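You operate a simulated robot arm through the tools that you are given. There is no shell and no other tool. Be economical: measure what you need, move in short steps, check, and stop when the job is done.

You run a simulated two-armed robot. Do the job below in one go: nothing can be reset, and whatever is moved stays where it is left.

Task
Turn the depth dial to 6 mm. Fetch the marked spacer and set it on the green mat by the head cradle. Take the medium ribbon roll and leave it on the top of the drawer cabinet. Take the silver spacer and leave it in the inside of the orange kit tray. Open the upper bench drawer, take the black bracket from the inside of the upper bench drawer and leave it on the cover plate on the green mat by the roller press and shut the drawer again. Press the zero button two times. Press the blue-tag button two times. Fetch the silver bracket from the second shelf from the top of the tall rack and set it on the top of the test bench. Do these in any order. Set down upright: black bracket, silver bracket.

It is judged by the outcome, as a careful person would: the job done as asked, and still so three seconds after it is handed in. It fails if anything else is knocked over, pushed out of place, dropped, spilled or broken. A push-on lid holds only when it is set on centred and level and pressed home; a screw cap is set on level and turned clockwise until tight.

Robot
Two 7-joint arms with two-finger parallel grippers on one trunk, on a base that drives. Base frame: it is fixed to the floor where the robot stands at the start and does not move with it; the origin is under the middle of the robot, x ahead of it, y to its left, z up; the surface under the hand at the start is at about z = 0.84. Lengths are in m, angles in degrees, forces in N, time in s.
The left shoulder is at the start at [0.05, 0.187, 1.16], the right one opposite. With the tool pointing down near the work surface each hand reaches from about 0.1 to 0.66 m from the robot's upright axis, wherever it stands, measured 20 degrees to its own side. Places, roughly: black bracket (6x5x5 cm) [-1.6, -1.4, 0.3]; blue-tag button [-1.5, -3.7, 0.9]; cover plate [0.5, 0.25, 0.75]; depth dial [0.5, 0.1, 0.9]; green mat by the head cradle [0.6, -1, 0.8]; inside of the orange kit tray (13x25 cm) [-1.62, 0.48, 0.78]; marked spacer [0.5, 0.25, 0.75]; medium ribbon roll [0.75, -1, 0.75]; silver bracket (6x5x5 cm) [-1.6, -3.7, 0.6]; silver spacer (4x4x3 cm) [0.7, -1.4, 0.9]; top of the drawer cabinet [-1.7, -1.5, 0.4]; top of the test bench [0.7, -7, 0.8]; upper bench drawer [-1.6, -1.5, 0.3]; zero button [-1.6, -0.9, 0.8]. Payload 3.43 kg a hand.
The TCP of each hand is the grasp point between the finger pads, 0.03 m short of the fingertips. In the tool frame z runs along the fingers and y along their closing line. The gripper opens to 0.094 m. The fingers are 0.028 m wide and 0.01 m thick; the gripper's body (0.05 by 0.096 m) begins 0.055 m behind the TCP.
Orientation is told as [roll, pitch, yaw] about the base's x, y, z axes, in that order, counted from this pose: with the fingers straight down and closing along the base's y, the tool's x points along the base's -x, its y along +y and its z along -z.

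Tools
- The arms move only by the tool move_arm. It takes "left_commands", "right_commands" or both (then of equal length, played together; a hand with none holds still); each is one flat list of numbers, 7 for each row, row after row: the shift along the tool's x, y, z in mm, then the turn, a rotation vector about the tool's x, y, z in degrees, then the gripper command, from -1 (shut) to 1 (fully open), values between in proportion. In form: [x, y, z, rx, ry, rz, claw, x, y, z, rx, ry, rz, claw, ...]. A call has 1 to 12 rows; each row is the pose to reach, as a shift and turn from the pose commanded when the call began, along the tool's axes at that moment. A row lasts 0.2 s, in which the tool goes at most 0.05 m and 8.6 degrees; a call with a longer step from one row to the next is refused whole, and so is a gripper value outside its range. Where a pose cannot be reached the arm comes as near as it can. A force on the tool above 40 N (or 10 N above the force at the start of the call, whichever is more), or a blocked arm, ends the call early, and 0.2 s more pass. Each finger travels about 0.153 m/s and halts on what it meets, pressing with about 24 N; the grip force reading is that of the motor and also rises with nothing between the fingers. The clock runs only during rows and for 0.2 s after the last one: add rows that repeat a pose to give the fingers time. The reply holds the time, the measured pose of the TCP, the force on the tool along the base axes, the opening and the grip force, in the units named above and with some noise, with the torque about the TCP (base axes, N m) and any sound that the robot's microphone picked up.
- Cameras (640 x 400 px; columns grow to the right, rows downward): "scene" is now at [0.1475, -0.0196, 1.3405]; the picture's right is [-0.21, -0.98, 0.00], its down [-0.38, 0.08, -0.92] and it looks along [0.90, -0.19, -0.39] (base axes); focal length 214 px, centre (320, 200). "left" rides on the left gripper at [0.076, -0.014, -0.102] in its tool frame; the picture's right is [0.18, 0.98, 0.00], its down [-0.75, 0.14, -0.64] and it looks along [-0.63, 0.12, 0.77] (tool axes); focal length 243 px, centre (320, 200). "right" rides on the right gripper at [0.076, 0.014, -0.102] in its tool frame; the picture's right is [-0.18, 0.98, 0.00], its down [-0.75, -0.14, -0.64] and it looks along [-0.63, -0.12, 0.77] (tool axes); focal length 243 px, centre (320, 200). There is no depth. A picture from a camera that has moved, and an enlarged one, comes with that camera's place and axes in the base frame and with its lens.
- snapshot(camera): a new picture of that camera. It takes no simulated time.
- slide_trunk(by): slides the trunk up (or, below 0, down) by that many m; the arms and the scene camera ride with it, the base frame stays. It gives what a move gives, with no picture.
- steer(legs): drives the robot by 1 to 6 legs, each [ahead, left, turn to the left] in m, m and degrees, along the robot's own axes; the way and the turn of a leg run together, so that a leg with both is an arc; at most 1.5 m and 180 degrees a leg. The arms and the cameras ride along, it lands a little off, and it stops where it bumps. It gives what a move gives.
- turn_head(pan, tilt): turns the head with the scene camera to pan (to the left, within 80 degrees either way) and tilt (down, from -29 to 69), counted from straight ahead of the robot. It gives what a move gives.
- zoom(camera, box): a new picture of the part [left, top, right, bottom] of that camera's present view, enlarged. It takes no simulated time.
- finish_job(): hands the job in; it is judged then, once.

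Work in short steps. Places have to be worked out from the pictures, the camera data and where the tool is seen: move nearer, look again, correct. Check each grasp and each placing, and mend what went wrong. You have 217 turns and 220 pictures in all, those below and enlarged ones among them. Open the grippers and draw the arms clear of the work before you hand the job in, unless the task says otherwise; then end with one line.

The tools are called by a JSON object that holds its "method" and its "body". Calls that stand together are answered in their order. move_arm: Moves the arms, as the interface text tells. Its arguments: {"type":"object","properties":{"left_commands":{"type":"array"},"right_commands":{"type":"array"}},"required":[]} The other tools are called the same way: slide_trunk (by) slides the trunk up or down; steer (legs) drives the base; turn_head (pan, tilt) turns the head that bears the scene camera; snapshot (camera) takes a picture; zoom (camera, box) takes an enlarged picture of a part of a camera's view; finish_job () hands the job in.

At the start:

```text
time: 0.0
left_tcp_pos: [0.3198, 0.1195, 1.2699]
left_ee_rot: [0.0, 0.0, 0.0]
left_contact_force: [0.1, 0.2, 0.0]
left_wrist_torque: [0.02, 0.04, 0.0]
left_gripper_width: 0.0941
left_finger_force: 0.2
right_tcp_pos: [0.4405, -0.1521, 1.2134]
right_ee_rot: [-0.1, 0.1, 0.0]
right_contact_force: [0.5, 0.6, -0.2]
right_wrist_torque: [-0.02, 0.01, -0.03]
right_gripper_width: 0.0936
right_finger_force: 0.1
trunk travel left (down, up): [-0.375, 0.057]
robot x, y, heading: [0.001, -0.0006, 0.1]
head pan, tilt: [-11.9, 22.9]
```

scene: 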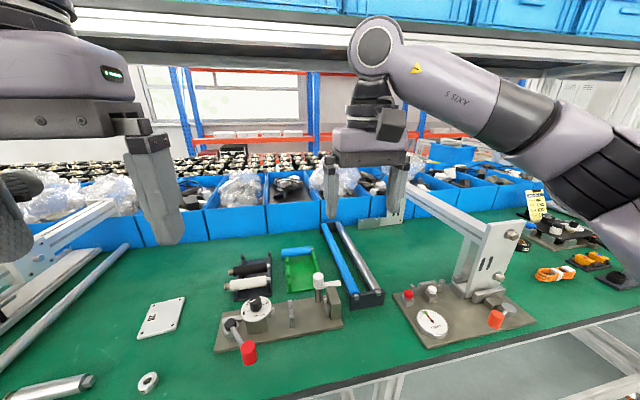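
right: 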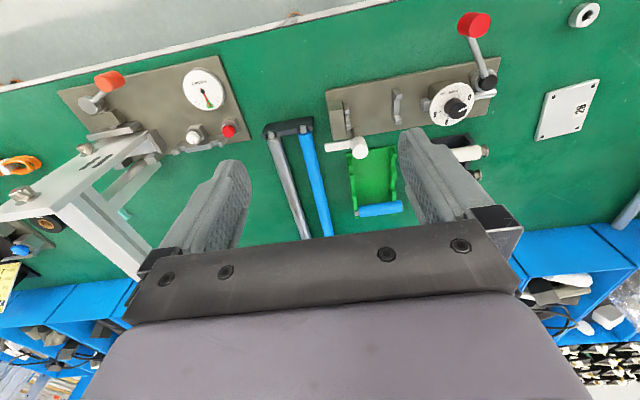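
left: 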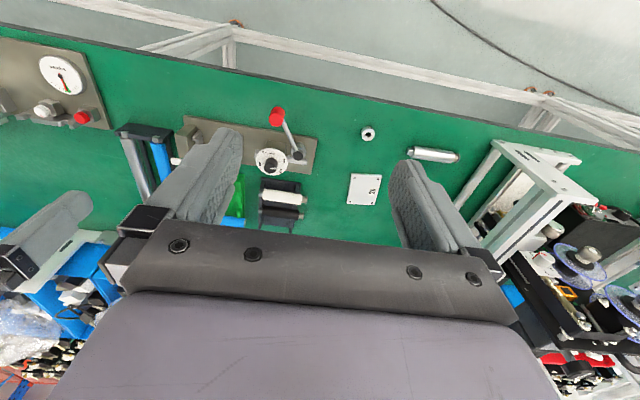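

I'll look closely at the bench ahead: the dial, cover plate and ring.

{"method": "zoom", "body": {"camera": "left", "box": [240, 90, 480, 240]}}

{"method": "zoom", "body": {"camera": "right", "box": [400, 0, 640, 150]}}

{"method": "zoom", "body": {"camera": "scene", "box": [480, 150, 640, 300]}}

```text
2.67 times, centred on (360, 165) of left
camera zoom: at [0.2437, 0.1046, 1.373], right [-0.19, 0.98, 0.0], down [0.75, 0.14, 0.64], along [0.63, 0.12, -0.77], focal length 647 px, centre (213, 293)
```

zoom: 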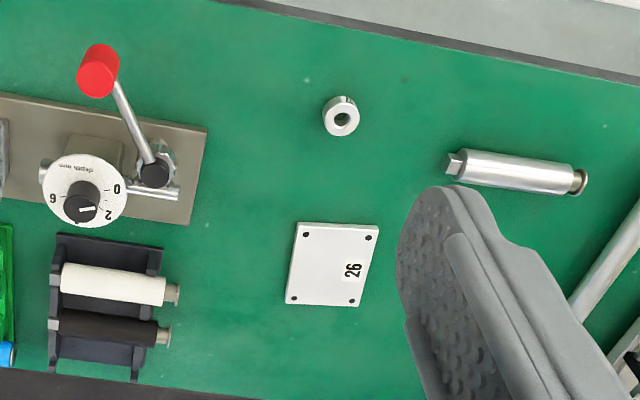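

```text
2.67 times, centred on (520, 75) of right
camera zoom: at [0.3637, -0.1355, 1.3172], right [0.18, 0.98, 0.0], down [0.75, -0.14, 0.64], along [0.63, -0.12, -0.77], focal length 647 px, centre (-213, 533)
```

zoom: 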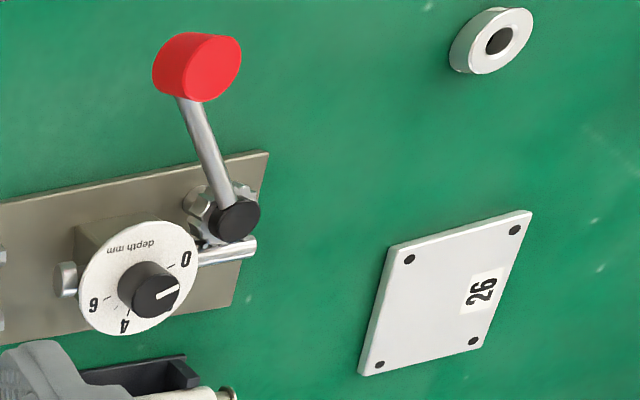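

```text
2.67 times, centred on (560, 225) of scene
camera zoom: at [0.1475, -0.0196, 1.3405], right [-0.21, -0.98, 0.0], down [-0.38, 0.08, -0.92], along [0.9, -0.19, -0.39], focal length 572 px, centre (-320, 133)
```

zoom: 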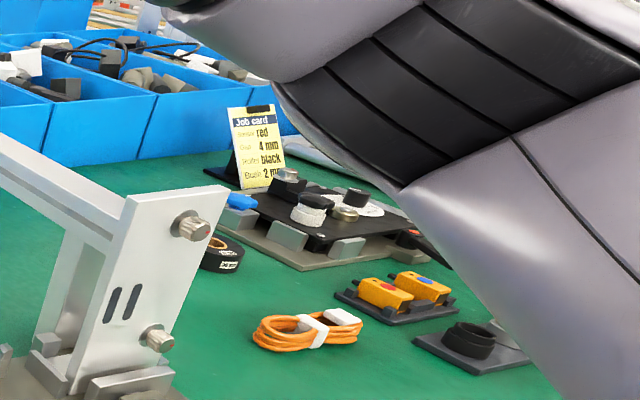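

The ring sits at about (0.46, 0.26) and the cover plate at about (0.62, 0.30). Next I'll zoom on the dial from the head, and take a second look at the ring to see whether it is marked.

{"method": "zoom", "body": {"camera": "scene", "box": [200, 260, 320, 370]}}

{"method": "zoom", "body": {"camera": "scene", "box": [0, 280, 200, 400]}}

```text
3.64 times, centred on (260, 315) of scene
camera zoom: at [0.1475, -0.0196, 1.3405], right [-0.21, -0.98, 0.0], down [-0.38, 0.08, -0.92], along [0.9, -0.19, -0.39], focal length 780 px, centre (538, -218)
```

zoom: 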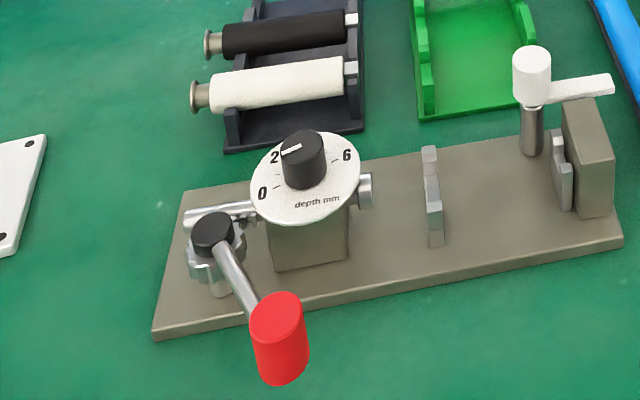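

```text
3.20 times, centred on (100, 340) of scene
camera zoom: at [0.1475, -0.0196, 1.3405], right [-0.21, -0.98, 0.0], down [-0.38, 0.08, -0.92], along [0.9, -0.19, -0.39], focal length 686 px, centre (1024, -248)
```

zoom: 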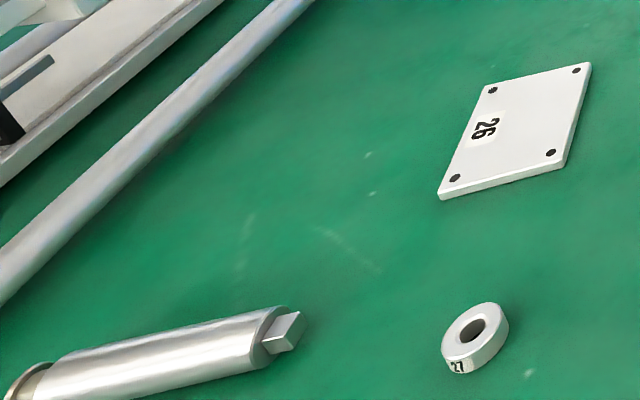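

The ring carries the label "27", so it is the marked spacer. The dial knob top is about (0.538, 0.054, 0.92), on a vertical axis. I'll move the left hand nearer to look at the dial.

{"method": "move_arm", "body": {"left_commands": [-12, -14, 38, 0, 0, 0, 1, -24, -28, 76, 0, 0, 0, 1, -36, -42, 114, 0, 0, 0, 1, -48, -56, 152, 0, 0, 0, 1, -60, -70, 190, 0, 0, 0, 1]}}

{"method": "snapshot", "body": {"camera": "left"}}

```text
time: 1.2
left_tcp_pos: [0.3824, 0.0511, 1.0795]
left_ee_rot: [-0.1, -0.1, 0.1]
left_contact_force: [0.2, -0.2, 0.1]
left_wrist_torque: [0.0, 0.01, 0.0]
left_gripper_width: 0.0941
left_finger_force: 0.1
right_tcp_pos: [0.4408, -0.1513, 1.2125]
right_ee_rot: [0.0, 0.0, 0.0]
right_contact_force: [-0.1, -0.3, 0.8]
right_wrist_torque: [-0.01, 0.01, -0.01]
right_gripper_width: 0.0937
right_finger_force: 0.1
trunk travel left (down, up): [-0.375, 0.057]
robot x, y, heading: [-0.0013, 0.0012, -0.0]
head pan, tilt: [-11.9, 22.9]
```

```text
211 pictures are left
camera left: at [0.3066, 0.0354, 1.1829], right [-0.19, 0.98, 0.0], down [0.75, 0.14, 0.64], along [0.63, 0.12, -0.77], focal length 243 px, centre (320, 200)
```

left: 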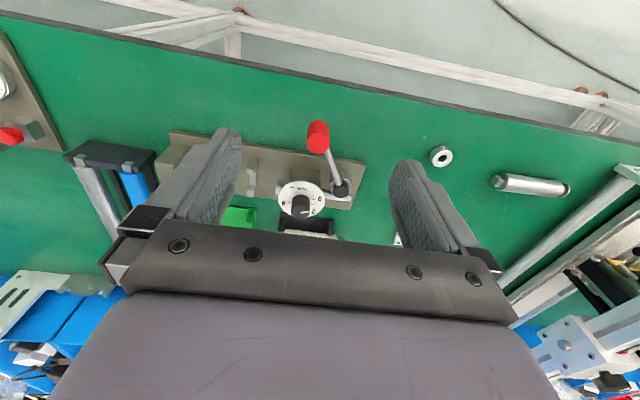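

The dial is visible in the left camera; I'll enlarge it to read the angles.

{"method": "zoom", "body": {"camera": "left", "box": [250, 150, 360, 220]}}

```text
5.71 times, centred on (305, 185) of left
camera zoom: at [0.3066, 0.0354, 1.1829], right [-0.19, 0.98, 0.0], down [0.75, 0.14, 0.64], along [0.63, 0.12, -0.77], focal length 1386 px, centre (406, 286)
```

zoom: 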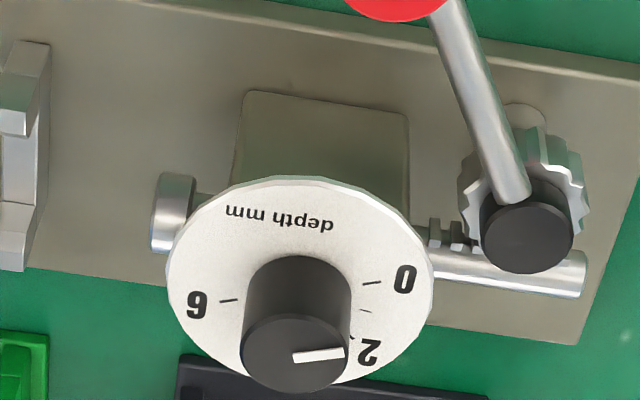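

The pointer sits at about azimuth 103°, which is on 0. The 6 tick is at about -63° and the ticks are about 27.5° per mm, so the knob must turn about 166° clockwise. I'll bring the left hand above the knob at (0.547, 0.053), pre-rotated to +83° yaw and half open. The right hand shifts aside at the same time.

{"method": "move_arm", "body": {"left_commands": [-16, 0, 8, 0, 0, -8.3, 0.1, -33, 0, 16, 0, 0, -16.6, 0.1, -49, 0, 24, 0, 0, -24.9, 0.1, -66, 0, 32, 0, 0, -33.2, 0.1, -82, 1, 40, 0, 0, -41.5, 0.1, -99, 1, 48, 0, 0, -49.8, 0.1, -115, 1, 56, 0, 0, -58.1, 0.1, -132, 1, 64, 0, 0, -66.4, 0.1, -148, 1, 72, 0, 0, -74.7, 0.1, -165, 1, 80, 0, 0, -83, 0.1], "right_commands": [0, -10, 0, 0, 0, 0, 1, 0, -20, 0, 0, 0, 0, 1, 0, -30, 0, 0, 0, 0, 1, 0, -40, 0, 0, 0, 0, 1, 0, -50, 0, 0, 0, 0, 1, 0, -60, 0, 0, 0, 0, 1, 0, -70, 0, 0, 0, 0, 1, 0, -80, 0, 0, 0, 0, 1, 0, -90, 0, 0, 0, 0, 1, 0, -100, 0, 0, 0, 0, 1]}}

{"method": "snapshot", "body": {"camera": "left"}}

{"method": "zoom", "body": {"camera": "scene", "box": [160, 200, 360, 360]}}

```text
time: 3.4
left_tcp_pos: [0.5473, 0.0491, 0.9991]
left_ee_rot: [-0.2, 0.1, 83.2]
left_contact_force: [-0.6, 0.8, -0.5]
left_wrist_torque: [0.0, 0.01, -0.01]
left_gripper_width: 0.0513
left_finger_force: 0.0
right_tcp_pos: [0.4402, -0.2529, 1.2106]
right_ee_rot: [0.1, 0.0, 0.0]
right_contact_force: [0.2, 0.3, 0.1]
right_wrist_torque: [0.03, 0.02, 0.0]
right_gripper_width: 0.0941
right_finger_force: 0.1
trunk travel left (down, up): [-0.375, 0.057]
robot x, y, heading: [0.0001, -0.0008, -0.1]
head pan, tilt: [-11.9, 22.9]
```

```text
209 pictures are left
camera left: at [0.5531, -0.0285, 1.1018], right [-1.0, -0.07, 0.0], down [-0.05, 0.77, 0.64], along [-0.04, 0.64, -0.77], focal length 243 px, centre (320, 200)
```

left: 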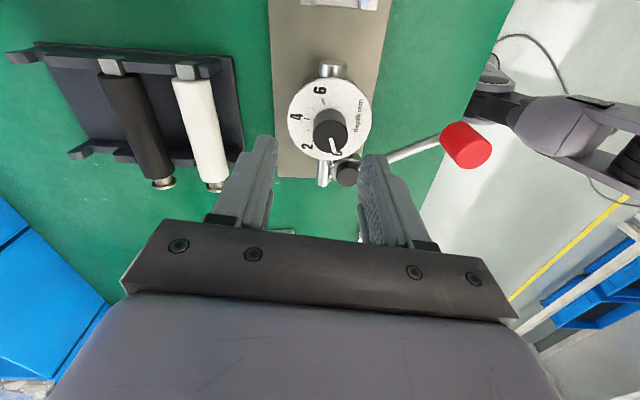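

```text
2.50 times, centred on (260, 280) of scene
camera zoom: at [0.1476, -0.02, 1.3404], right [-0.21, -0.98, 0.0], down [-0.38, 0.08, -0.92], along [0.9, -0.19, -0.39], focal length 536 px, centre (470, 0)
```

zoom: 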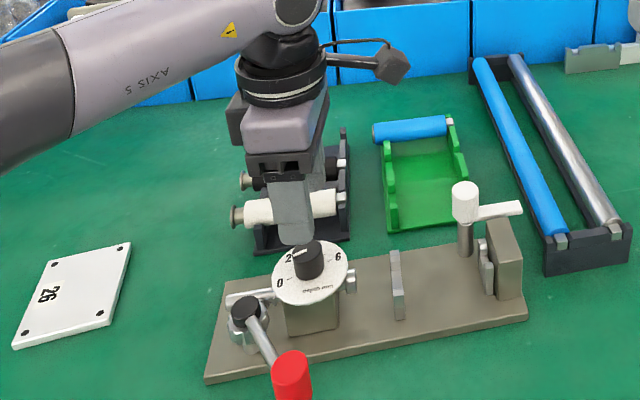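

Yaw +83° is reached. I'll zoom on the knob to refine its centre and pointer angle.

{"method": "zoom", "body": {"camera": "left", "box": [275, 60, 385, 170]}}

```text
3.64 times, centred on (330, 115) of left
camera zoom: at [0.5531, -0.0285, 1.1018], right [-1.0, -0.07, 0.0], down [-0.05, 0.77, 0.64], along [-0.04, 0.64, -0.77], focal length 882 px, centre (284, 509)
```

zoom: 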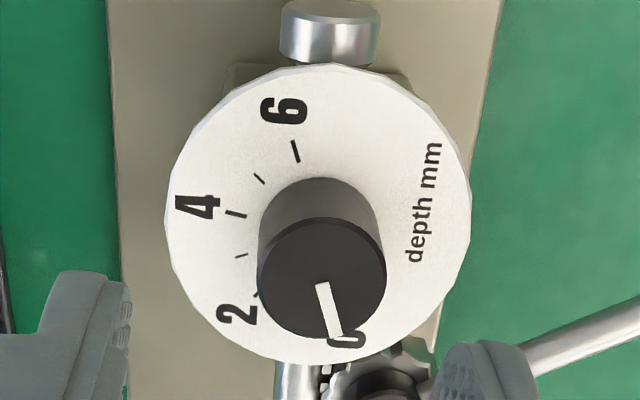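

The knob centre refines to about (0.541, 0.053) with the pointer exactly on 0. I'll centre over it and descend with the tips just above the disc, then close.

{"method": "move_arm", "body": {"left_commands": [-3, 6, 0, 0, 0, 0, 0.1, -3, 6, 20, 0, 0, 0, 0.1, -3, 6, 40, 0, 0, 0, 0.1, -3, 6, 67, 0, 0, 0, 0.1, -3, 6, 67, 0, 0, 0, -1, -3, 6, 67, 0, 0, 0, -1, -3, 6, 67, 0, 0, 0, -1]}}

{"method": "zoom", "body": {"camera": "scene", "box": [200, 240, 320, 360]}}

```text
time: 5.0
left_tcp_pos: [0.5397, 0.0533, 0.9382]
left_ee_rot: [-0.6, 0.2, 83.2]
left_contact_force: [-1.4, 3.1, 39.2]
left_wrist_torque: [0.4, 1.29, 0.41]
left_gripper_width: 0.0276
left_finger_force: 24.0
right_tcp_pos: [0.4367, -0.2509, 1.2132]
right_ee_rot: [0.0, -0.2, 0.0]
right_contact_force: [-0.2, 0.1, 0.8]
right_wrist_torque: [-0.02, 0.01, 0.01]
right_gripper_width: 0.0941
right_finger_force: 0.1
trunk travel left (down, up): [-0.375, 0.057]
robot x, y, heading: [0.0009, -0.0014, 0.0]
head pan, tilt: [-11.9, 22.9]
```

```text
3.33 times, centred on (260, 300) of scene
camera zoom: at [0.1438, -0.0197, 1.3412], right [-0.21, -0.98, 0.0], down [-0.38, 0.08, -0.92], along [0.9, -0.19, -0.39], focal length 715 px, centre (520, -133)
```

zoom: 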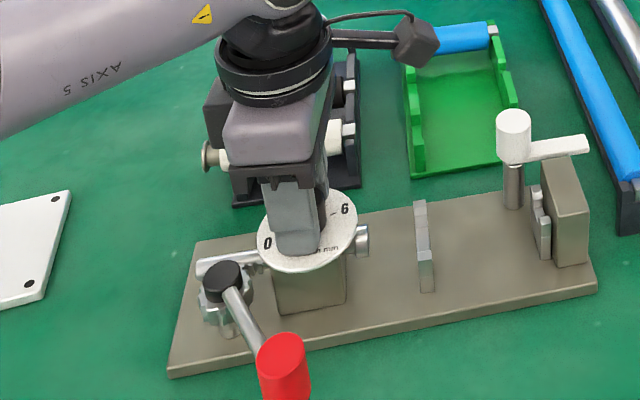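

The tips press on the disc at 39 N, so the disc is higher than I estimated. I'll open, raise 9 mm and re-grip.

{"method": "move_arm", "body": {"left_commands": [0, 0, 0, 0, 0, 0, 0, 0, 0, -9, 0, 0, 0, 0, 0, 0, -9, 0, 0, 0, -1, 0, 0, -9, 0, 0, 0, -1, 0, 0, -9, 0, 0, 0, -1]}}

```text
time: 6.2
left_tcp_pos: [0.5411, 0.054, 0.9384]
left_ee_rot: [0.2, -0.1, 83.0]
left_contact_force: [9.1, -5.7, -12.9]
left_wrist_torque: [-0.02, -0.89, -0.02]
left_gripper_width: 0.0266
left_finger_force: 44.5
right_tcp_pos: [0.442, -0.2515, 1.2105]
right_ee_rot: [0.1, 0.1, -0.1]
right_contact_force: [-0.2, 0.1, -0.3]
right_wrist_torque: [0.02, -0.02, -0.02]
right_gripper_width: 0.0941
right_finger_force: 0.2
trunk travel left (down, up): [-0.375, 0.057]
robot x, y, heading: [0.0041, 0.0002, 0.0]
head pan, tilt: [-11.9, 22.9]
```

The grip is on the knob (26.6 mm). I'll turn it clockwise 83° for the first half and check.

{"method": "move_arm", "body": {"left_commands": [0, 0, 0, 0, 0, 8, -1, 0, 0, 0, 0, 0, 16, -1, 0, 0, 0, 0, 0, 24, -1, 0, 0, 0, 0, 0, 32, -1, 0, 0, 0, 0, 0, 40, -1, 0, 0, 0, 0, 0, 48, -1, 0, 0, 0, 0, 0, 56, -1, 0, 0, 0, 0, 0, 64, -1, 0, 0, 0, 0, 0, 72, -1, 0, 0, 0, 0, 0, 80, -1]}}

{"method": "zoom", "body": {"camera": "left", "box": [250, 70, 390, 210]}}

```text
time: 8.4
left_tcp_pos: [0.5409, 0.053, 0.9409]
left_ee_rot: [-0.1, 0.2, 2.8]
left_contact_force: [12.3, -14.6, -25.9]
left_wrist_torque: [0.13, 0.24, 0.0]
left_gripper_width: 0.0259
left_finger_force: 45.3
right_tcp_pos: [0.4443, -0.2536, 1.2092]
right_ee_rot: [0.1, 0.1, -0.1]
right_contact_force: [0.7, -0.3, 0.5]
right_wrist_torque: [-0.02, 0.0, -0.05]
right_gripper_width: 0.094
right_finger_force: 0.1
trunk travel left (down, up): [-0.375, 0.057]
robot x, y, heading: [0.0008, 0.0019, -0.2]
head pan, tilt: [-11.9, 22.9]
```

```text
2.86 times, centred on (320, 140) of left
camera zoom: at [0.4663, 0.0337, 1.0437], right [-0.23, 0.97, 0.0], down [0.75, 0.18, 0.64], along [0.62, 0.15, -0.77], focal length 693 px, centre (320, 371)
```

zoom: 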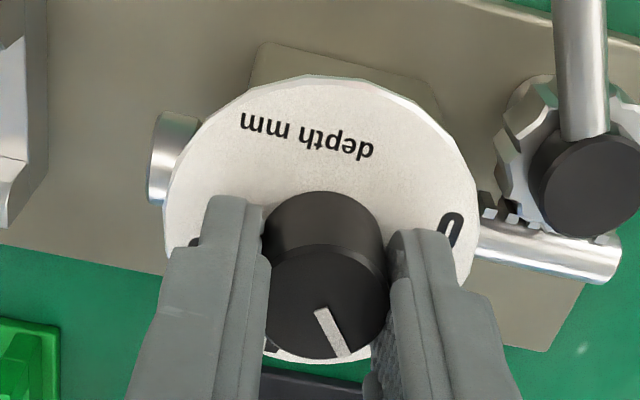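

The knob follows; the pointer is near 23–30°. I'll continue another 80°.

{"method": "move_arm", "body": {"left_commands": [0, 0, 0, 0, 0, 8, -1, 0, 0, 0, 0, 0, 16, -1, 0, 0, 0, 0, 0, 24, -1, 0, 0, 0, 0, 0, 32, -1, 0, 0, 0, 0, 0, 40, -1, 0, 0, 0, 0, 0, 48, -1, 0, 0, 0, 0, 0, 56, -1, 0, 0, 0, 0, 0, 64, -1, 0, 0, 0, 0, 0, 72, -1, 0, 0, 0, 0, 0, 80, -1]}}

{"method": "zoom", "body": {"camera": "left", "box": [250, 70, 390, 210]}}

{"method": "zoom", "body": {"camera": "scene", "box": [220, 250, 300, 330]}}

```text
time: 10.6
left_tcp_pos: [0.5329, 0.059, 0.9531]
left_ee_rot: [0.1, 0.5, -42.9]
left_contact_force: [12.4, -1.0, -8.4]
left_wrist_torque: [-0.93, -1.15, 0.09]
left_gripper_width: 0.026
left_finger_force: 45.0
left hand out of reach, approached as far as the arm can: row 6, 7, 8, 9, 10
right_tcp_pos: [0.441, -0.2511, 1.2132]
right_ee_rot: [0.2, -0.2, 0.1]
right_contact_force: [-0.6, -0.6, 0.0]
right_wrist_torque: [0.02, -0.06, 0.01]
right_gripper_width: 0.0939
right_finger_force: 0.0
trunk travel left (down, up): [-0.375, 0.057]
robot x, y, heading: [-0.0018, 0.0014, -0.3]
head pan, tilt: [-11.9, 22.9]
stopped in row 10 (left hand): the force on the tool passed its limit at 125 N (the readings are from after the stop); the commanded pose is now the measured one
```

```text
2.86 times, centred on (320, 140) of left
camera zoom: at [0.4679, 0.0986, 1.0568], right [0.53, 0.85, 0.0], down [0.65, -0.41, 0.64], along [0.54, -0.34, -0.77], focal length 693 px, centre (320, 371)
```

zoom: 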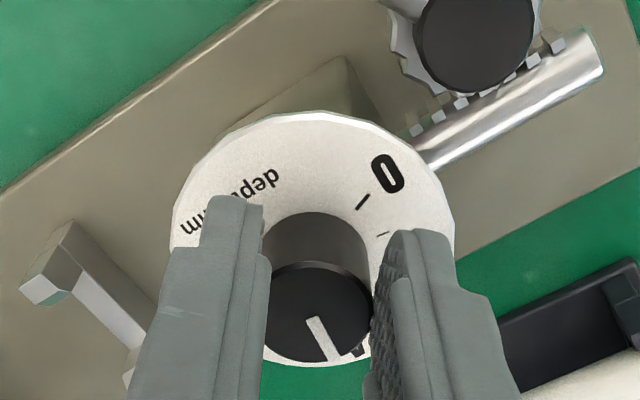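

```text
5.00 times, centred on (260, 290) of scene
camera zoom: at [0.1475, -0.0197, 1.3409], right [-0.21, -0.98, 0.0], down [-0.38, 0.08, -0.92], along [0.9, -0.19, -0.39], focal length 1072 px, centre (620, -250)
```

zoom: 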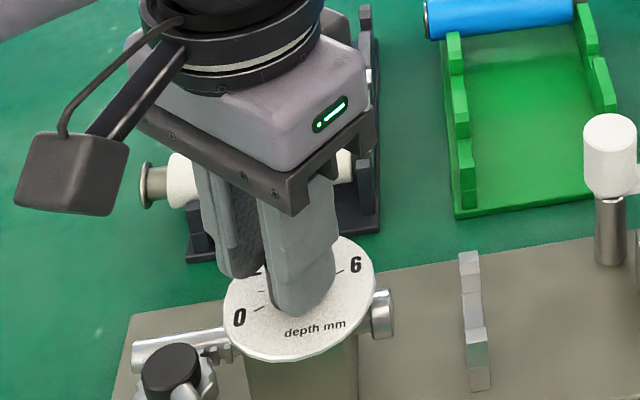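

The wrist limit came at yaw about -43° and the pointer is near 4.5 mm. I'll release, lift, and rotate back to re-grip.

{"method": "move_arm", "body": {"left_commands": [0, 0, 0, 0, 0, 0, 0.1, 0, 0, 0, 0, 0, 0, 0.1, 0, 0, -30, 0, 0, 0, 0.1, 0, 0, -60, 0, 0, 0, 0.1]}}

{"method": "zoom", "body": {"camera": "scene", "box": [220, 250, 300, 330]}}

{"method": "zoom", "body": {"camera": "left", "box": [250, 70, 390, 210]}}

```text
time: 11.6
left_tcp_pos: [0.5316, 0.0573, 1.0147]
left_ee_rot: [-0.1, 1.0, -43.0]
left_contact_force: [-0.7, 0.2, -0.1]
left_wrist_torque: [0.01, 0.0, -0.03]
left_gripper_width: 0.0519
left_finger_force: 0.0
right_tcp_pos: [0.4407, -0.2526, 1.2111]
right_ee_rot: [0.1, -0.1, 0.0]
right_contact_force: [-0.3, 0.0, -1.1]
right_wrist_torque: [-0.02, -0.05, 0.0]
right_gripper_width: 0.094
right_finger_force: 0.0
trunk travel left (down, up): [-0.375, 0.057]
robot x, y, heading: [-0.002, 0.0017, 0.1]
head pan, tilt: [-11.9, 22.9]
```

```text
5.00 times, centred on (260, 290) of scene
camera zoom: at [0.1472, -0.0198, 1.3404], right [-0.21, -0.98, 0.0], down [-0.38, 0.08, -0.92], along [0.9, -0.19, -0.39], focal length 1072 px, centre (620, -250)
```

zoom: 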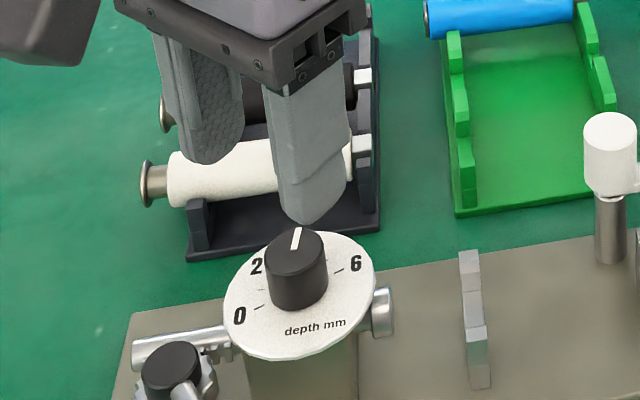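

```text
2.86 times, centred on (320, 140) of left
camera zoom: at [0.4679, 0.097, 1.1189], right [0.54, 0.84, 0.0], down [0.66, -0.42, 0.63], along [0.53, -0.34, -0.78], focal length 693 px, centre (320, 371)
```

zoom: 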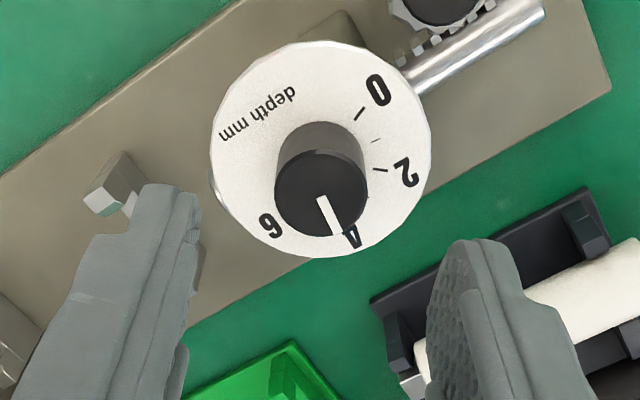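

The pointer is at about 4.2 (≈-14°), and 6 is at about -63°. I'll rotate back by 83°, recentre and descend.

{"method": "move_arm", "body": {"left_commands": [-2, 0, 0, 0, 0, -8.3, 0.1, -4, 1, 0, 0, 0, -16.6, 0.1, -6, 1, 0, 0, 0, -24.9, 0.1, -8, 2, 0, 0, 0, -33.2, 0.1, -10, 2.5, 0, 0, 0, -41.5, 0.1, -10, 2.5, 0, 0, 0, -49.8, 0.1, -10, 2.5, 0, 0, 0, -58.1, 0.1, -10, 2.5, 0, 0, 0, -66.4, 0.1, -10, 2.5, 0, 0, 0, -74.7, 0.1, -10, 2.5, 0, 0, 0, -83, 0.1, -10, 2.5, 36, 0, 0, -83, 0.1, -10, 2.5, 70, 0, 0, -83, 0.1]}}

```text
time: 14.2
left_tcp_pos: [0.5386, 0.054, 0.9441]
left_ee_rot: [0.8, 0.4, 39.9]
left_contact_force: [-0.8, 0.1, 0.2]
left_wrist_torque: [0.03, -0.03, 0.01]
left_gripper_width: 0.0516
left_finger_force: 0.1
right_tcp_pos: [0.4402, -0.2529, 1.2125]
right_ee_rot: [0.0, -0.1, 0.0]
right_contact_force: [-0.2, 0.1, -0.8]
right_wrist_torque: [0.01, -0.02, 0.01]
right_gripper_width: 0.094
right_finger_force: 0.0
trunk travel left (down, up): [-0.375, 0.057]
robot x, y, heading: [0.0019, 0.0028, -0.0]
head pan, tilt: [-11.9, 22.9]
```

The hand is in position; now grip and turn 49° clockwise.

{"method": "move_arm", "body": {"left_commands": [0, 0, 0, 0, 0, 0, -1, 0, 0, 0, 0, 0, 0, -1, 0, 0, 0, 0, 0, 0, -1, 0, 0, 0, 0, 0, 8, -1, 0, 0, 0, 0, 0, 16, -1, 0, 0, 0, 0, 0, 24, -1, 0, 0, 0, 0, 0, 32, -1, 0, 0, 0, 0, 0, 40, -1, 0, 0, 0, 0, 0, 46, -1, 0, 0, 0, 0, 0, 49, -1]}}

{"method": "zoom", "body": {"camera": "left", "box": [250, 70, 390, 210]}}

```text
time: 16.4
left_tcp_pos: [0.5396, 0.0519, 0.9433]
left_ee_rot: [0.3, 0.9, -9.3]
left_contact_force: [10.5, -12.4, 4.3]
left_wrist_torque: [-0.46, 0.11, 0.02]
left_gripper_width: 0.0259
left_finger_force: 45.0
right_tcp_pos: [0.4405, -0.2537, 1.2118]
right_ee_rot: [0.1, -0.1, 0.0]
right_contact_force: [0.1, -0.8, -0.6]
right_wrist_torque: [0.01, 0.0, 0.04]
right_gripper_width: 0.0941
right_finger_force: 0.0
trunk travel left (down, up): [-0.375, 0.057]
robot x, y, heading: [0.0014, -0.0011, 0.0]
head pan, tilt: [-11.9, 22.9]
```

```text
2.86 times, centred on (320, 140) of left
camera zoom: at [0.4638, 0.0486, 1.0474], right [-0.02, 1.0, 0.01], down [0.78, 0.01, 0.63], along [0.63, 0.02, -0.78], focal length 693 px, centre (320, 371)
```

zoom: 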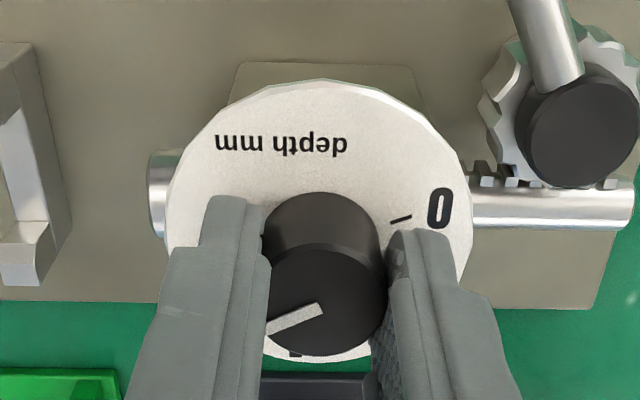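

The pointer reads about -61°. I'll release, lift clear and verify.

{"method": "move_arm", "body": {"left_commands": [0, 0, 0, 0, 0, 0, 0.1, 0, 0, 0, 0, 0, 0, 0.1, 0, 0, -30, 0, 0, 0, 0.1, 0, 0, -70, 0, 0, 0, 0.1, 0, 0, -110, 0, 0, 0, 0.1, 50, 0, -110, 0, 0, 0, 0.1]}}

{"method": "zoom", "body": {"camera": "left", "box": [270, 120, 370, 220]}}

{"method": "zoom", "body": {"camera": "scene", "box": [220, 250, 300, 330]}}

```text
time: 17.8
left_tcp_pos: [0.4916, 0.0603, 1.0576]
left_ee_rot: [0.3, 0.7, -9.0]
left_contact_force: [-0.2, 0.1, -0.1]
left_wrist_torque: [0.0, 0.03, 0.03]
left_gripper_width: 0.0515
left_finger_force: 0.1
right_tcp_pos: [0.4398, -0.2517, 1.2137]
right_ee_rot: [0.1, -0.3, 0.0]
right_contact_force: [0.1, -0.4, 0.1]
right_wrist_torque: [-0.03, 0.03, -0.02]
right_gripper_width: 0.0939
right_finger_force: 0.0
trunk travel left (down, up): [-0.375, 0.057]
robot x, y, heading: [-0.004, -0.0016, -0.2]
head pan, tilt: [-11.9, 22.9]
```

```text
4.00 times, centred on (320, 170) of left
camera zoom: at [0.415, 0.0556, 1.1606], right [-0.03, 1.0, 0.01], down [0.78, 0.02, 0.63], along [0.63, 0.02, -0.78], focal length 970 px, centre (320, 320)
```

zoom: 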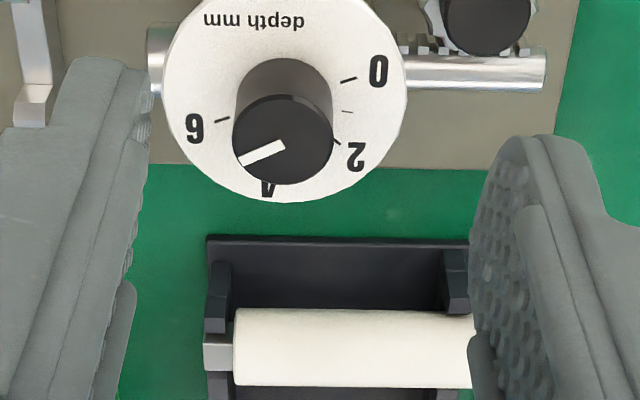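

```text
5.00 times, centred on (260, 290) of scene
camera zoom: at [0.147, -0.0189, 1.3406], right [-0.21, -0.98, 0.0], down [-0.38, 0.08, -0.92], along [0.9, -0.19, -0.39], focal length 1072 px, centre (620, -250)
```

zoom: 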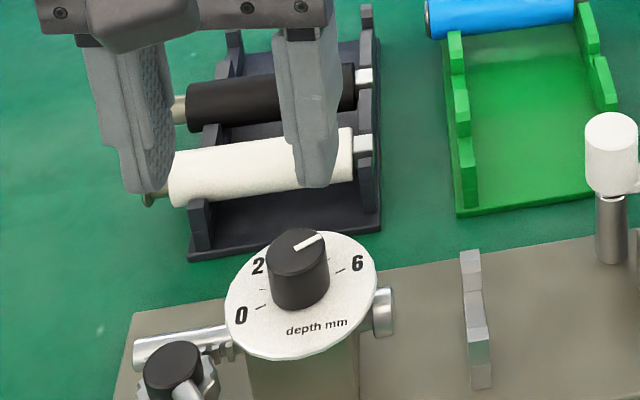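

The pointer is close to 6; I'll take an enlarged look to measure the remaining error.

{"method": "zoom", "body": {"camera": "left", "box": [276, 105, 346, 175]}}

{"method": "zoom", "body": {"camera": "scene", "box": [240, 290, 300, 325]}}

```text
5.71 times, centred on (311, 140) of left
camera zoom: at [0.415, 0.0556, 1.1606], right [-0.03, 1.0, 0.01], down [0.78, 0.02, 0.63], along [0.63, 0.02, -0.78], focal length 1386 px, centre (371, 543)
```

zoom: 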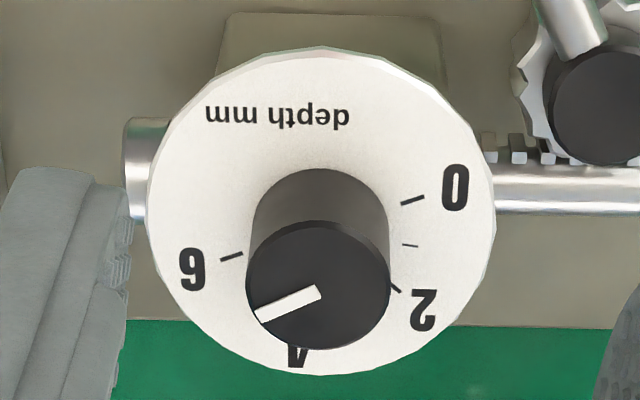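

```text
10.67 times, centred on (270, 308) of scene
camera zoom: at [0.147, -0.0189, 1.3406], right [-0.21, -0.98, 0.0], down [-0.38, 0.08, -0.92], along [0.9, -0.19, -0.39], focal length 2288 px, centre (853, -947)
```

zoom: 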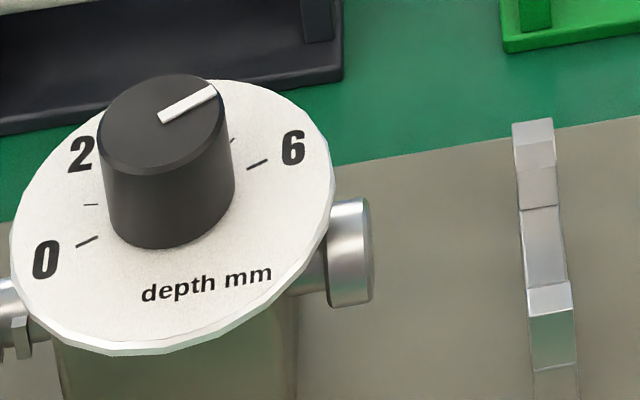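

In both views the pointer line is parallel to the 6 tick radial, so the dial reads 6. Now the left hand goes over the ring at about (0.458, 0.257).

{"method": "move_arm", "body": {"left_commands": [13, 38, 0, 0, 0, -2, 0.6, 26, 76, 0, 0, 0, -4, 0.6, 38, 113, 10, 0, -0.3, -6, 0.6, 51, 151, 20, 0, -0.5, -8, 0.6, 64, 189, 35, 0, -0.7, -9, 0.6]}}

{"method": "snapshot", "body": {"camera": "left"}}

```text
time: 19.0
left_tcp_pos: [0.4563, 0.2582, 1.0195]
left_ee_rot: [0.5, 0.0, 0.0]
left_contact_force: [0.1, -0.4, 0.5]
left_wrist_torque: [0.0, 0.03, 0.0]
left_gripper_width: 0.0753
left_finger_force: 0.1
right_tcp_pos: [0.44, -0.2506, 1.2118]
right_ee_rot: [-0.1, -0.1, -0.1]
right_contact_force: [0.4, 0.8, 0.1]
right_wrist_torque: [-0.01, -0.02, -0.01]
right_gripper_width: 0.0943
right_finger_force: 0.0
trunk travel left (down, up): [-0.375, 0.057]
robot x, y, heading: [-0.0009, 0.002, 0.1]
head pan, tilt: [-11.9, 22.9]
```

```text
195 pictures are left
camera left: at [0.381, 0.243, 1.1237], right [-0.18, 0.98, 0.01], down [0.75, 0.14, 0.64], along [0.63, 0.12, -0.77], focal length 243 px, centre (320, 200)
```

left: 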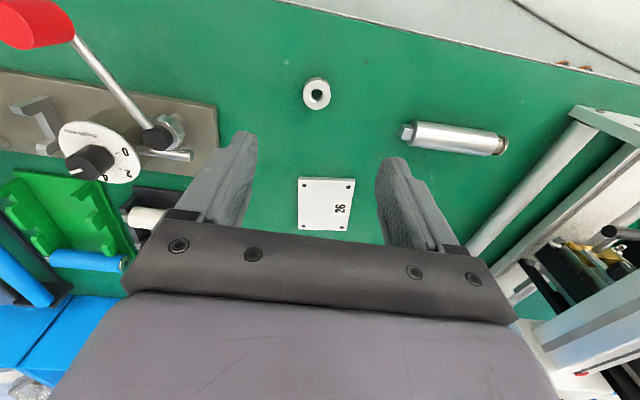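

The ring is at (0.461, 0.254). I'll descend and close on it with the fingertips.

{"method": "move_arm", "body": {"left_commands": [-5, -4, 45, 0, 0, 0, 0.6, -5, -4, 90, 0, 0, 0, 0.6, -5, -4, 125, 0, 0, 0, 0.6, -5, -4, 143, 0, 0, 0, 0.6, -5, -4, 143, 0, 0, 0, -1, -5, -4, 143, 0, 0, 0, -1, -5, -4, 143, 0, 0, 0, -1, -5, -4, 143, 0, 0, 0, -1]}}

{"method": "snapshot", "body": {"camera": "left"}}

```text
time: 20.8
left_tcp_pos: [0.4634, 0.2548, 0.8789]
left_ee_rot: [0.5, 0.2, -0.1]
left_contact_force: [0.2, 0.4, -0.1]
left_wrist_torque: [-0.02, -0.02, 0.0]
left_gripper_width: 0.0284
left_finger_force: 24.0
right_tcp_pos: [0.4388, -0.2504, 1.2123]
right_ee_rot: [0.1, -0.1, 0.0]
right_contact_force: [-0.3, 0.2, 0.1]
right_wrist_torque: [0.01, -0.01, 0.02]
right_gripper_width: 0.094
right_finger_force: 0.0
trunk travel left (down, up): [-0.375, 0.057]
robot x, y, heading: [-0.0018, -0.0013, 0.1]
head pan, tilt: [-11.9, 22.9]
```

```text
194 pictures are left
camera left: at [0.387, 0.2393, 0.9818], right [-0.18, 0.98, 0.01], down [0.76, 0.14, 0.64], along [0.63, 0.12, -0.77], focal length 243 px, centre (320, 200)
```

left: 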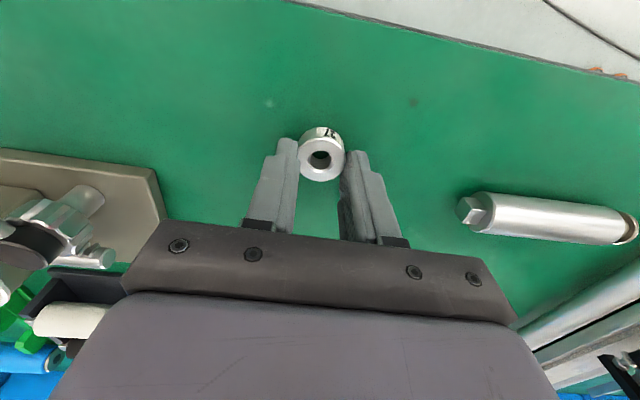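

The grip holds at 28 mm. I'll lift and check.

{"method": "move_arm", "body": {"left_commands": [0, 0, -45, 0, 0, 0, -1, 0, 0, -90, 0, 0, 0, -1, 0, 0, -135, 0, 0, 0, -1, 0, 0, -180, 0, 0, 0, -1, 40, 0, -220, 0, 0, 0, -1, 80, 0, -240, 0, 0, 0, -1]}}

{"method": "snapshot", "body": {"camera": "left"}}

{"method": "turn_head", "body": {"pan": -60, "tilt": 25}}

{"method": "snapshot", "body": {"camera": "scene"}}

```text
refused: row 5 steps farther than a row can; nothing moved
```

```text
193 pictures are left
camera left: at [0.387, 0.2393, 0.9818], right [-0.18, 0.98, 0.01], down [0.76, 0.14, 0.64], along [0.63, 0.12, -0.77], focal length 243 px, centre (320, 200)
```

left: 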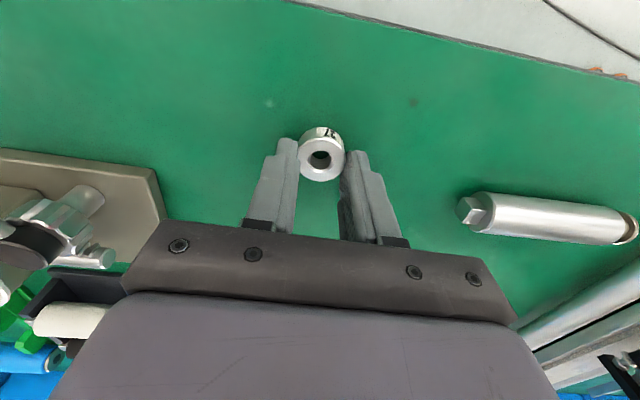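

```text
time: 22.0
left_tcp_pos: [0.4637, 0.2556, 0.8783]
left_ee_rot: [0.4, 0.2, -0.1]
left_contact_force: [0.4, 0.2, -0.9]
left_wrist_torque: [-0.01, -0.01, 0.01]
left_gripper_width: 0.0282
left_finger_force: 24.5
right_tcp_pos: [0.4396, -0.2517, 1.2125]
right_ee_rot: [0.0, 0.0, 0.0]
right_contact_force: [-0.6, -0.5, 0.5]
right_wrist_torque: [-0.04, -0.02, 0.03]
right_gripper_width: 0.0938
right_finger_force: 0.1
trunk travel left (down, up): [-0.375, 0.057]
robot x, y, heading: [-0.0006, 0.0019, -0.0]
head pan, tilt: [-60.0, 25.0]
```

```text
192 pictures are left
camera scene: at [0.103, -0.0803, 1.3371], right [-0.87, -0.5, 0.0], down [-0.21, 0.37, -0.91], along [0.45, -0.78, -0.42], focal length 214 px, centre (320, 200)
```

scene: 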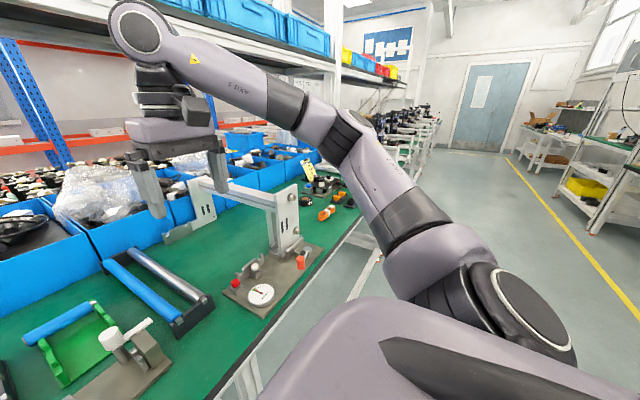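

The lift was refused because one row was too long. I'll redo it in smaller steps, drawing both hands back toward the body for driving.

{"method": "move_arm", "body": {"left_commands": [0, 0, -45, 0, 0, 0, -1, 0, 0, -90, 0, 0, 0, -1, 0, 0, -135, 0, 0, 0, -1, 0, 0, -180, 0, 0, 0, -1, 30, 0, -210, 0, 0, 0, -1, 60, 0, -240, 0, 0, 0, -1, 90, 0, -250, 0, 0, 0, -1, 120, 0, -250, 0, 0, 0, -1], "right_commands": [20, 0, 0, 0, 0, 0, 1, 40, 0, 0, 0, 0, 0, 1, 60, 0, 0, 0, 0, 0, 1, 80, 0, 0, 0, 0, 0, 1, 100, 0, 0, 0, 0, 0, 1, 110, 0, 0, 0, 0, 0, 1, 110, 0, 0, 0, 0, 0, 1, 110, 0, 0, 0, 0, 0, 1]}}

{"method": "snapshot", "body": {"camera": "left"}}

```text
time: 23.8
left_tcp_pos: [0.3413, 0.2544, 1.1303]
left_ee_rot: [0.3, 0.2, -0.1]
left_contact_force: [-0.6, 0.5, 0.1]
left_wrist_torque: [0.0, 0.01, -0.01]
left_gripper_width: 0.0
left_finger_force: 24.1
right_tcp_pos: [0.3285, -0.2519, 1.2114]
right_ee_rot: [0.1, -0.2, 0.0]
right_contact_force: [-0.3, 0.9, -0.5]
right_wrist_torque: [0.02, -0.01, 0.02]
right_gripper_width: 0.094
right_finger_force: 0.0
trunk travel left (down, up): [-0.375, 0.057]
robot x, y, heading: [0.0024, 0.0021, 0.2]
head pan, tilt: [-60.0, 25.0]
```

```text
191 pictures are left
camera left: at [0.2658, 0.238, 1.2322], right [-0.18, 0.98, 0.01], down [0.76, 0.14, 0.64], along [0.63, 0.12, -0.77], focal length 243 px, centre (320, 200)
```

left: 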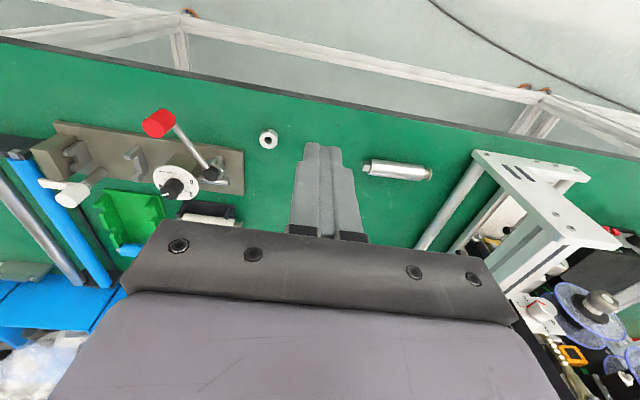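

The ring slipped out while I lifted. It lies at about (0.465, 0.186), so I'll look closer to see how it rests.

{"method": "zoom", "body": {"camera": "left", "box": [220, 105, 320, 175]}}

```text
5.71 times, centred on (270, 140) of left
camera zoom: at [0.2658, 0.238, 1.2322], right [-0.18, 0.98, 0.01], down [0.76, 0.14, 0.64], along [0.63, 0.12, -0.77], focal length 1386 px, centre (606, 543)
```

zoom: 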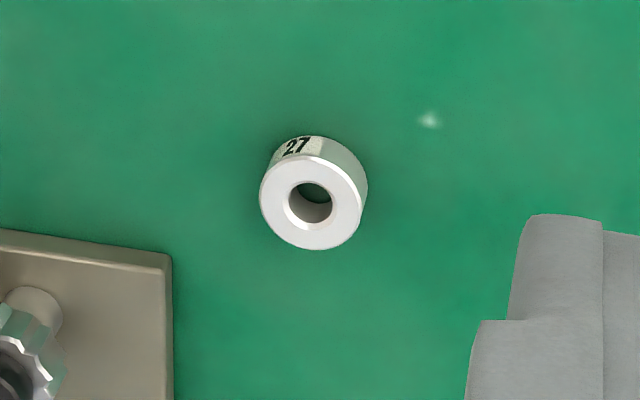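

The ring is flat and undamaged; I had gripped it too high. I'll approach again over (0.459, 0.1875) with the gripper half open, and look.

{"method": "move_arm", "body": {"left_commands": [-25, -14, 36, 0, 0, 0, 0, -50, -28, 72, 0, 0, 0, 0, -75, -42, 108, 0, 0, 0, 0, -100, -56, 144, 0, 0, 0, 0, -118, -67, 175, -0.3, 0, 0, 0]}}

{"method": "snapshot", "body": {"camera": "left"}}

```text
time: 25.0
left_tcp_pos: [0.4631, 0.1892, 0.9517]
left_ee_rot: [0.7, 0.1, -0.1]
left_contact_force: [-0.2, -0.9, 0.8]
left_wrist_torque: [-0.02, 0.0, -0.01]
left_gripper_width: 0.0473
left_finger_force: 0.1
right_tcp_pos: [0.3303, -0.2528, 1.2114]
right_ee_rot: [0.1, -0.1, 0.0]
right_contact_force: [0.4, -0.2, -0.2]
right_wrist_torque: [0.0, 0.0, -0.03]
right_gripper_width: 0.0938
right_finger_force: 0.0
trunk travel left (down, up): [-0.375, 0.057]
robot x, y, heading: [-0.0009, -0.0003, 0.1]
head pan, tilt: [-60.0, 25.0]
```

```text
189 pictures are left
camera left: at [0.3862, 0.1726, 1.0544], right [-0.18, 0.98, 0.01], down [0.76, 0.13, 0.64], along [0.63, 0.13, -0.77], focal length 243 px, centre (320, 200)
```

left: 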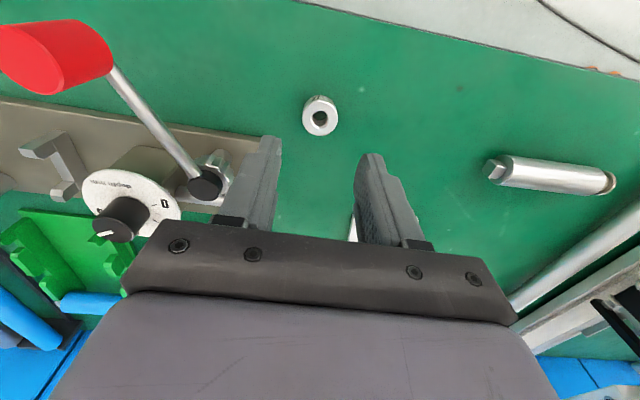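

The ring is directly below. I'll descend to just above the mat and close.

{"method": "move_arm", "body": {"left_commands": [2, 0, 40, -0.7, 0, 0, 0, 2, 0, 70, -0.7, 0, 0, 0, 2, 0, 81, -0.7, 0, 0, 0, 2, 0, 81, -0.7, 0, 0, -1, 2, 0, 81, -0.7, 0, 0, -1, 2, 0, 81, -0.7, 0, 0, -1]}}

{"method": "zoom", "body": {"camera": "left", "box": [220, 90, 420, 230]}}

```text
time: 26.4
left_tcp_pos: [0.4593, 0.188, 0.8745]
left_ee_rot: [1.5, 0.2, 0.0]
left_contact_force: [-0.8, 0.0, -0.4]
left_wrist_torque: [0.01, 0.0, -0.02]
left_gripper_width: 0.0282
left_finger_force: 24.0
right_tcp_pos: [0.3286, -0.2512, 1.2117]
right_ee_rot: [0.1, -0.2, 0.0]
right_contact_force: [0.6, 0.1, 0.0]
right_wrist_torque: [0.01, -0.05, -0.06]
right_gripper_width: 0.0938
right_finger_force: 0.0
trunk travel left (down, up): [-0.375, 0.057]
robot x, y, heading: [0.0009, -0.0006, -0.1]
head pan, tilt: [-60.0, 25.0]
```

```text
2.86 times, centred on (320, 160) of left
camera zoom: at [0.3839, 0.1699, 0.9758], right [-0.18, 0.98, 0.03], down [0.76, 0.12, 0.64], along [0.63, 0.14, -0.77], focal length 693 px, centre (320, 314)
```

zoom: 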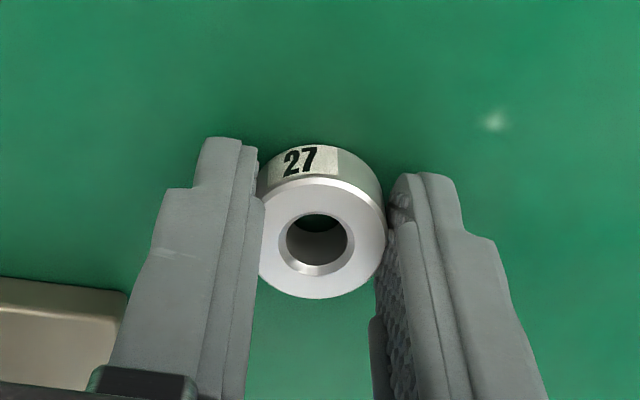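

I'd like a deeper grip. I'll open a bit, level the roll, go 6 mm lower and re-close.

{"method": "move_arm", "body": {"left_commands": [0, 0, 0, 0, 0, 0, -0.1, 2, 0, 0, 1.5, 0, 0, -0.1, 2, 0, 3, 1.5, 0, 0, -0.1, 2, 0, 6, 1.5, 0, 0, -0.1, 2, 0, 6, 1.5, 0, 0, -1, 2, 0, 6, 1.5, 0, 0, -1, 2, 0, 6, 1.5, 0, 0, -1]}}

```text
time: 28.0
left_tcp_pos: [0.4567, 0.19, 0.8702]
left_ee_rot: [-0.1, -0.3, 0.0]
left_contact_force: [1.4, 8.0, 32.7]
left_wrist_torque: [0.5, 0.42, -0.39]
left_gripper_width: 0.0284
left_finger_force: 23.5
right_tcp_pos: [0.3278, -0.2521, 1.2134]
right_ee_rot: [0.1, -0.4, 0.0]
right_contact_force: [-0.3, -0.6, -0.8]
right_wrist_torque: [-0.01, 0.02, 0.02]
right_gripper_width: 0.0939
right_finger_force: 0.0
trunk travel left (down, up): [-0.375, 0.057]
robot x, y, heading: [0.0065, 0.0003, 0.2]
head pan, tilt: [-60.0, 25.0]
```

The tips touch the mat at z = 0.840. I'll lift gently and check.

{"method": "move_arm", "body": {"left_commands": [0, 0, -5, 0, 0, 0, -1, 0, 0, -12, 0, 0, 0, -1, 0, 0, -25, 0, 0, 0, -1, 0, 0, -50, 0, 0, 0, -1]}}

{"method": "zoom", "body": {"camera": "left", "box": [220, 90, 420, 230]}}

```text
time: 29.0
left_tcp_pos: [0.454, 0.189, 0.9179]
left_ee_rot: [-0.1, 0.2, -0.1]
left_contact_force: [0.6, -0.5, -0.5]
left_wrist_torque: [-0.02, -0.01, -0.01]
left_gripper_width: 0.0282
left_finger_force: 24.2
right_tcp_pos: [0.3285, -0.2531, 1.2111]
right_ee_rot: [0.1, 0.0, 0.1]
right_contact_force: [-0.7, 0.2, 0.2]
right_wrist_torque: [-0.02, -0.01, 0.01]
right_gripper_width: 0.094
right_finger_force: 0.1
trunk travel left (down, up): [-0.375, 0.057]
robot x, y, heading: [-0.0048, 0.0013, -0.0]
head pan, tilt: [-60.0, 25.0]
```

```text
2.86 times, centred on (320, 160) of left
camera zoom: at [0.3784, 0.1731, 1.0194], right [-0.18, 0.98, 0.0], down [0.76, 0.14, 0.64], along [0.63, 0.12, -0.77], focal length 693 px, centre (320, 314)
```

zoom: 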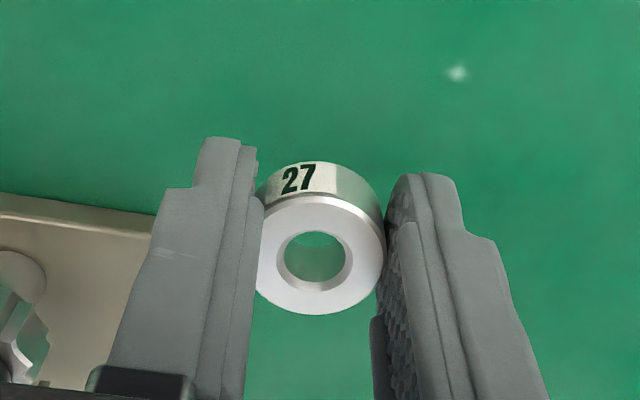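

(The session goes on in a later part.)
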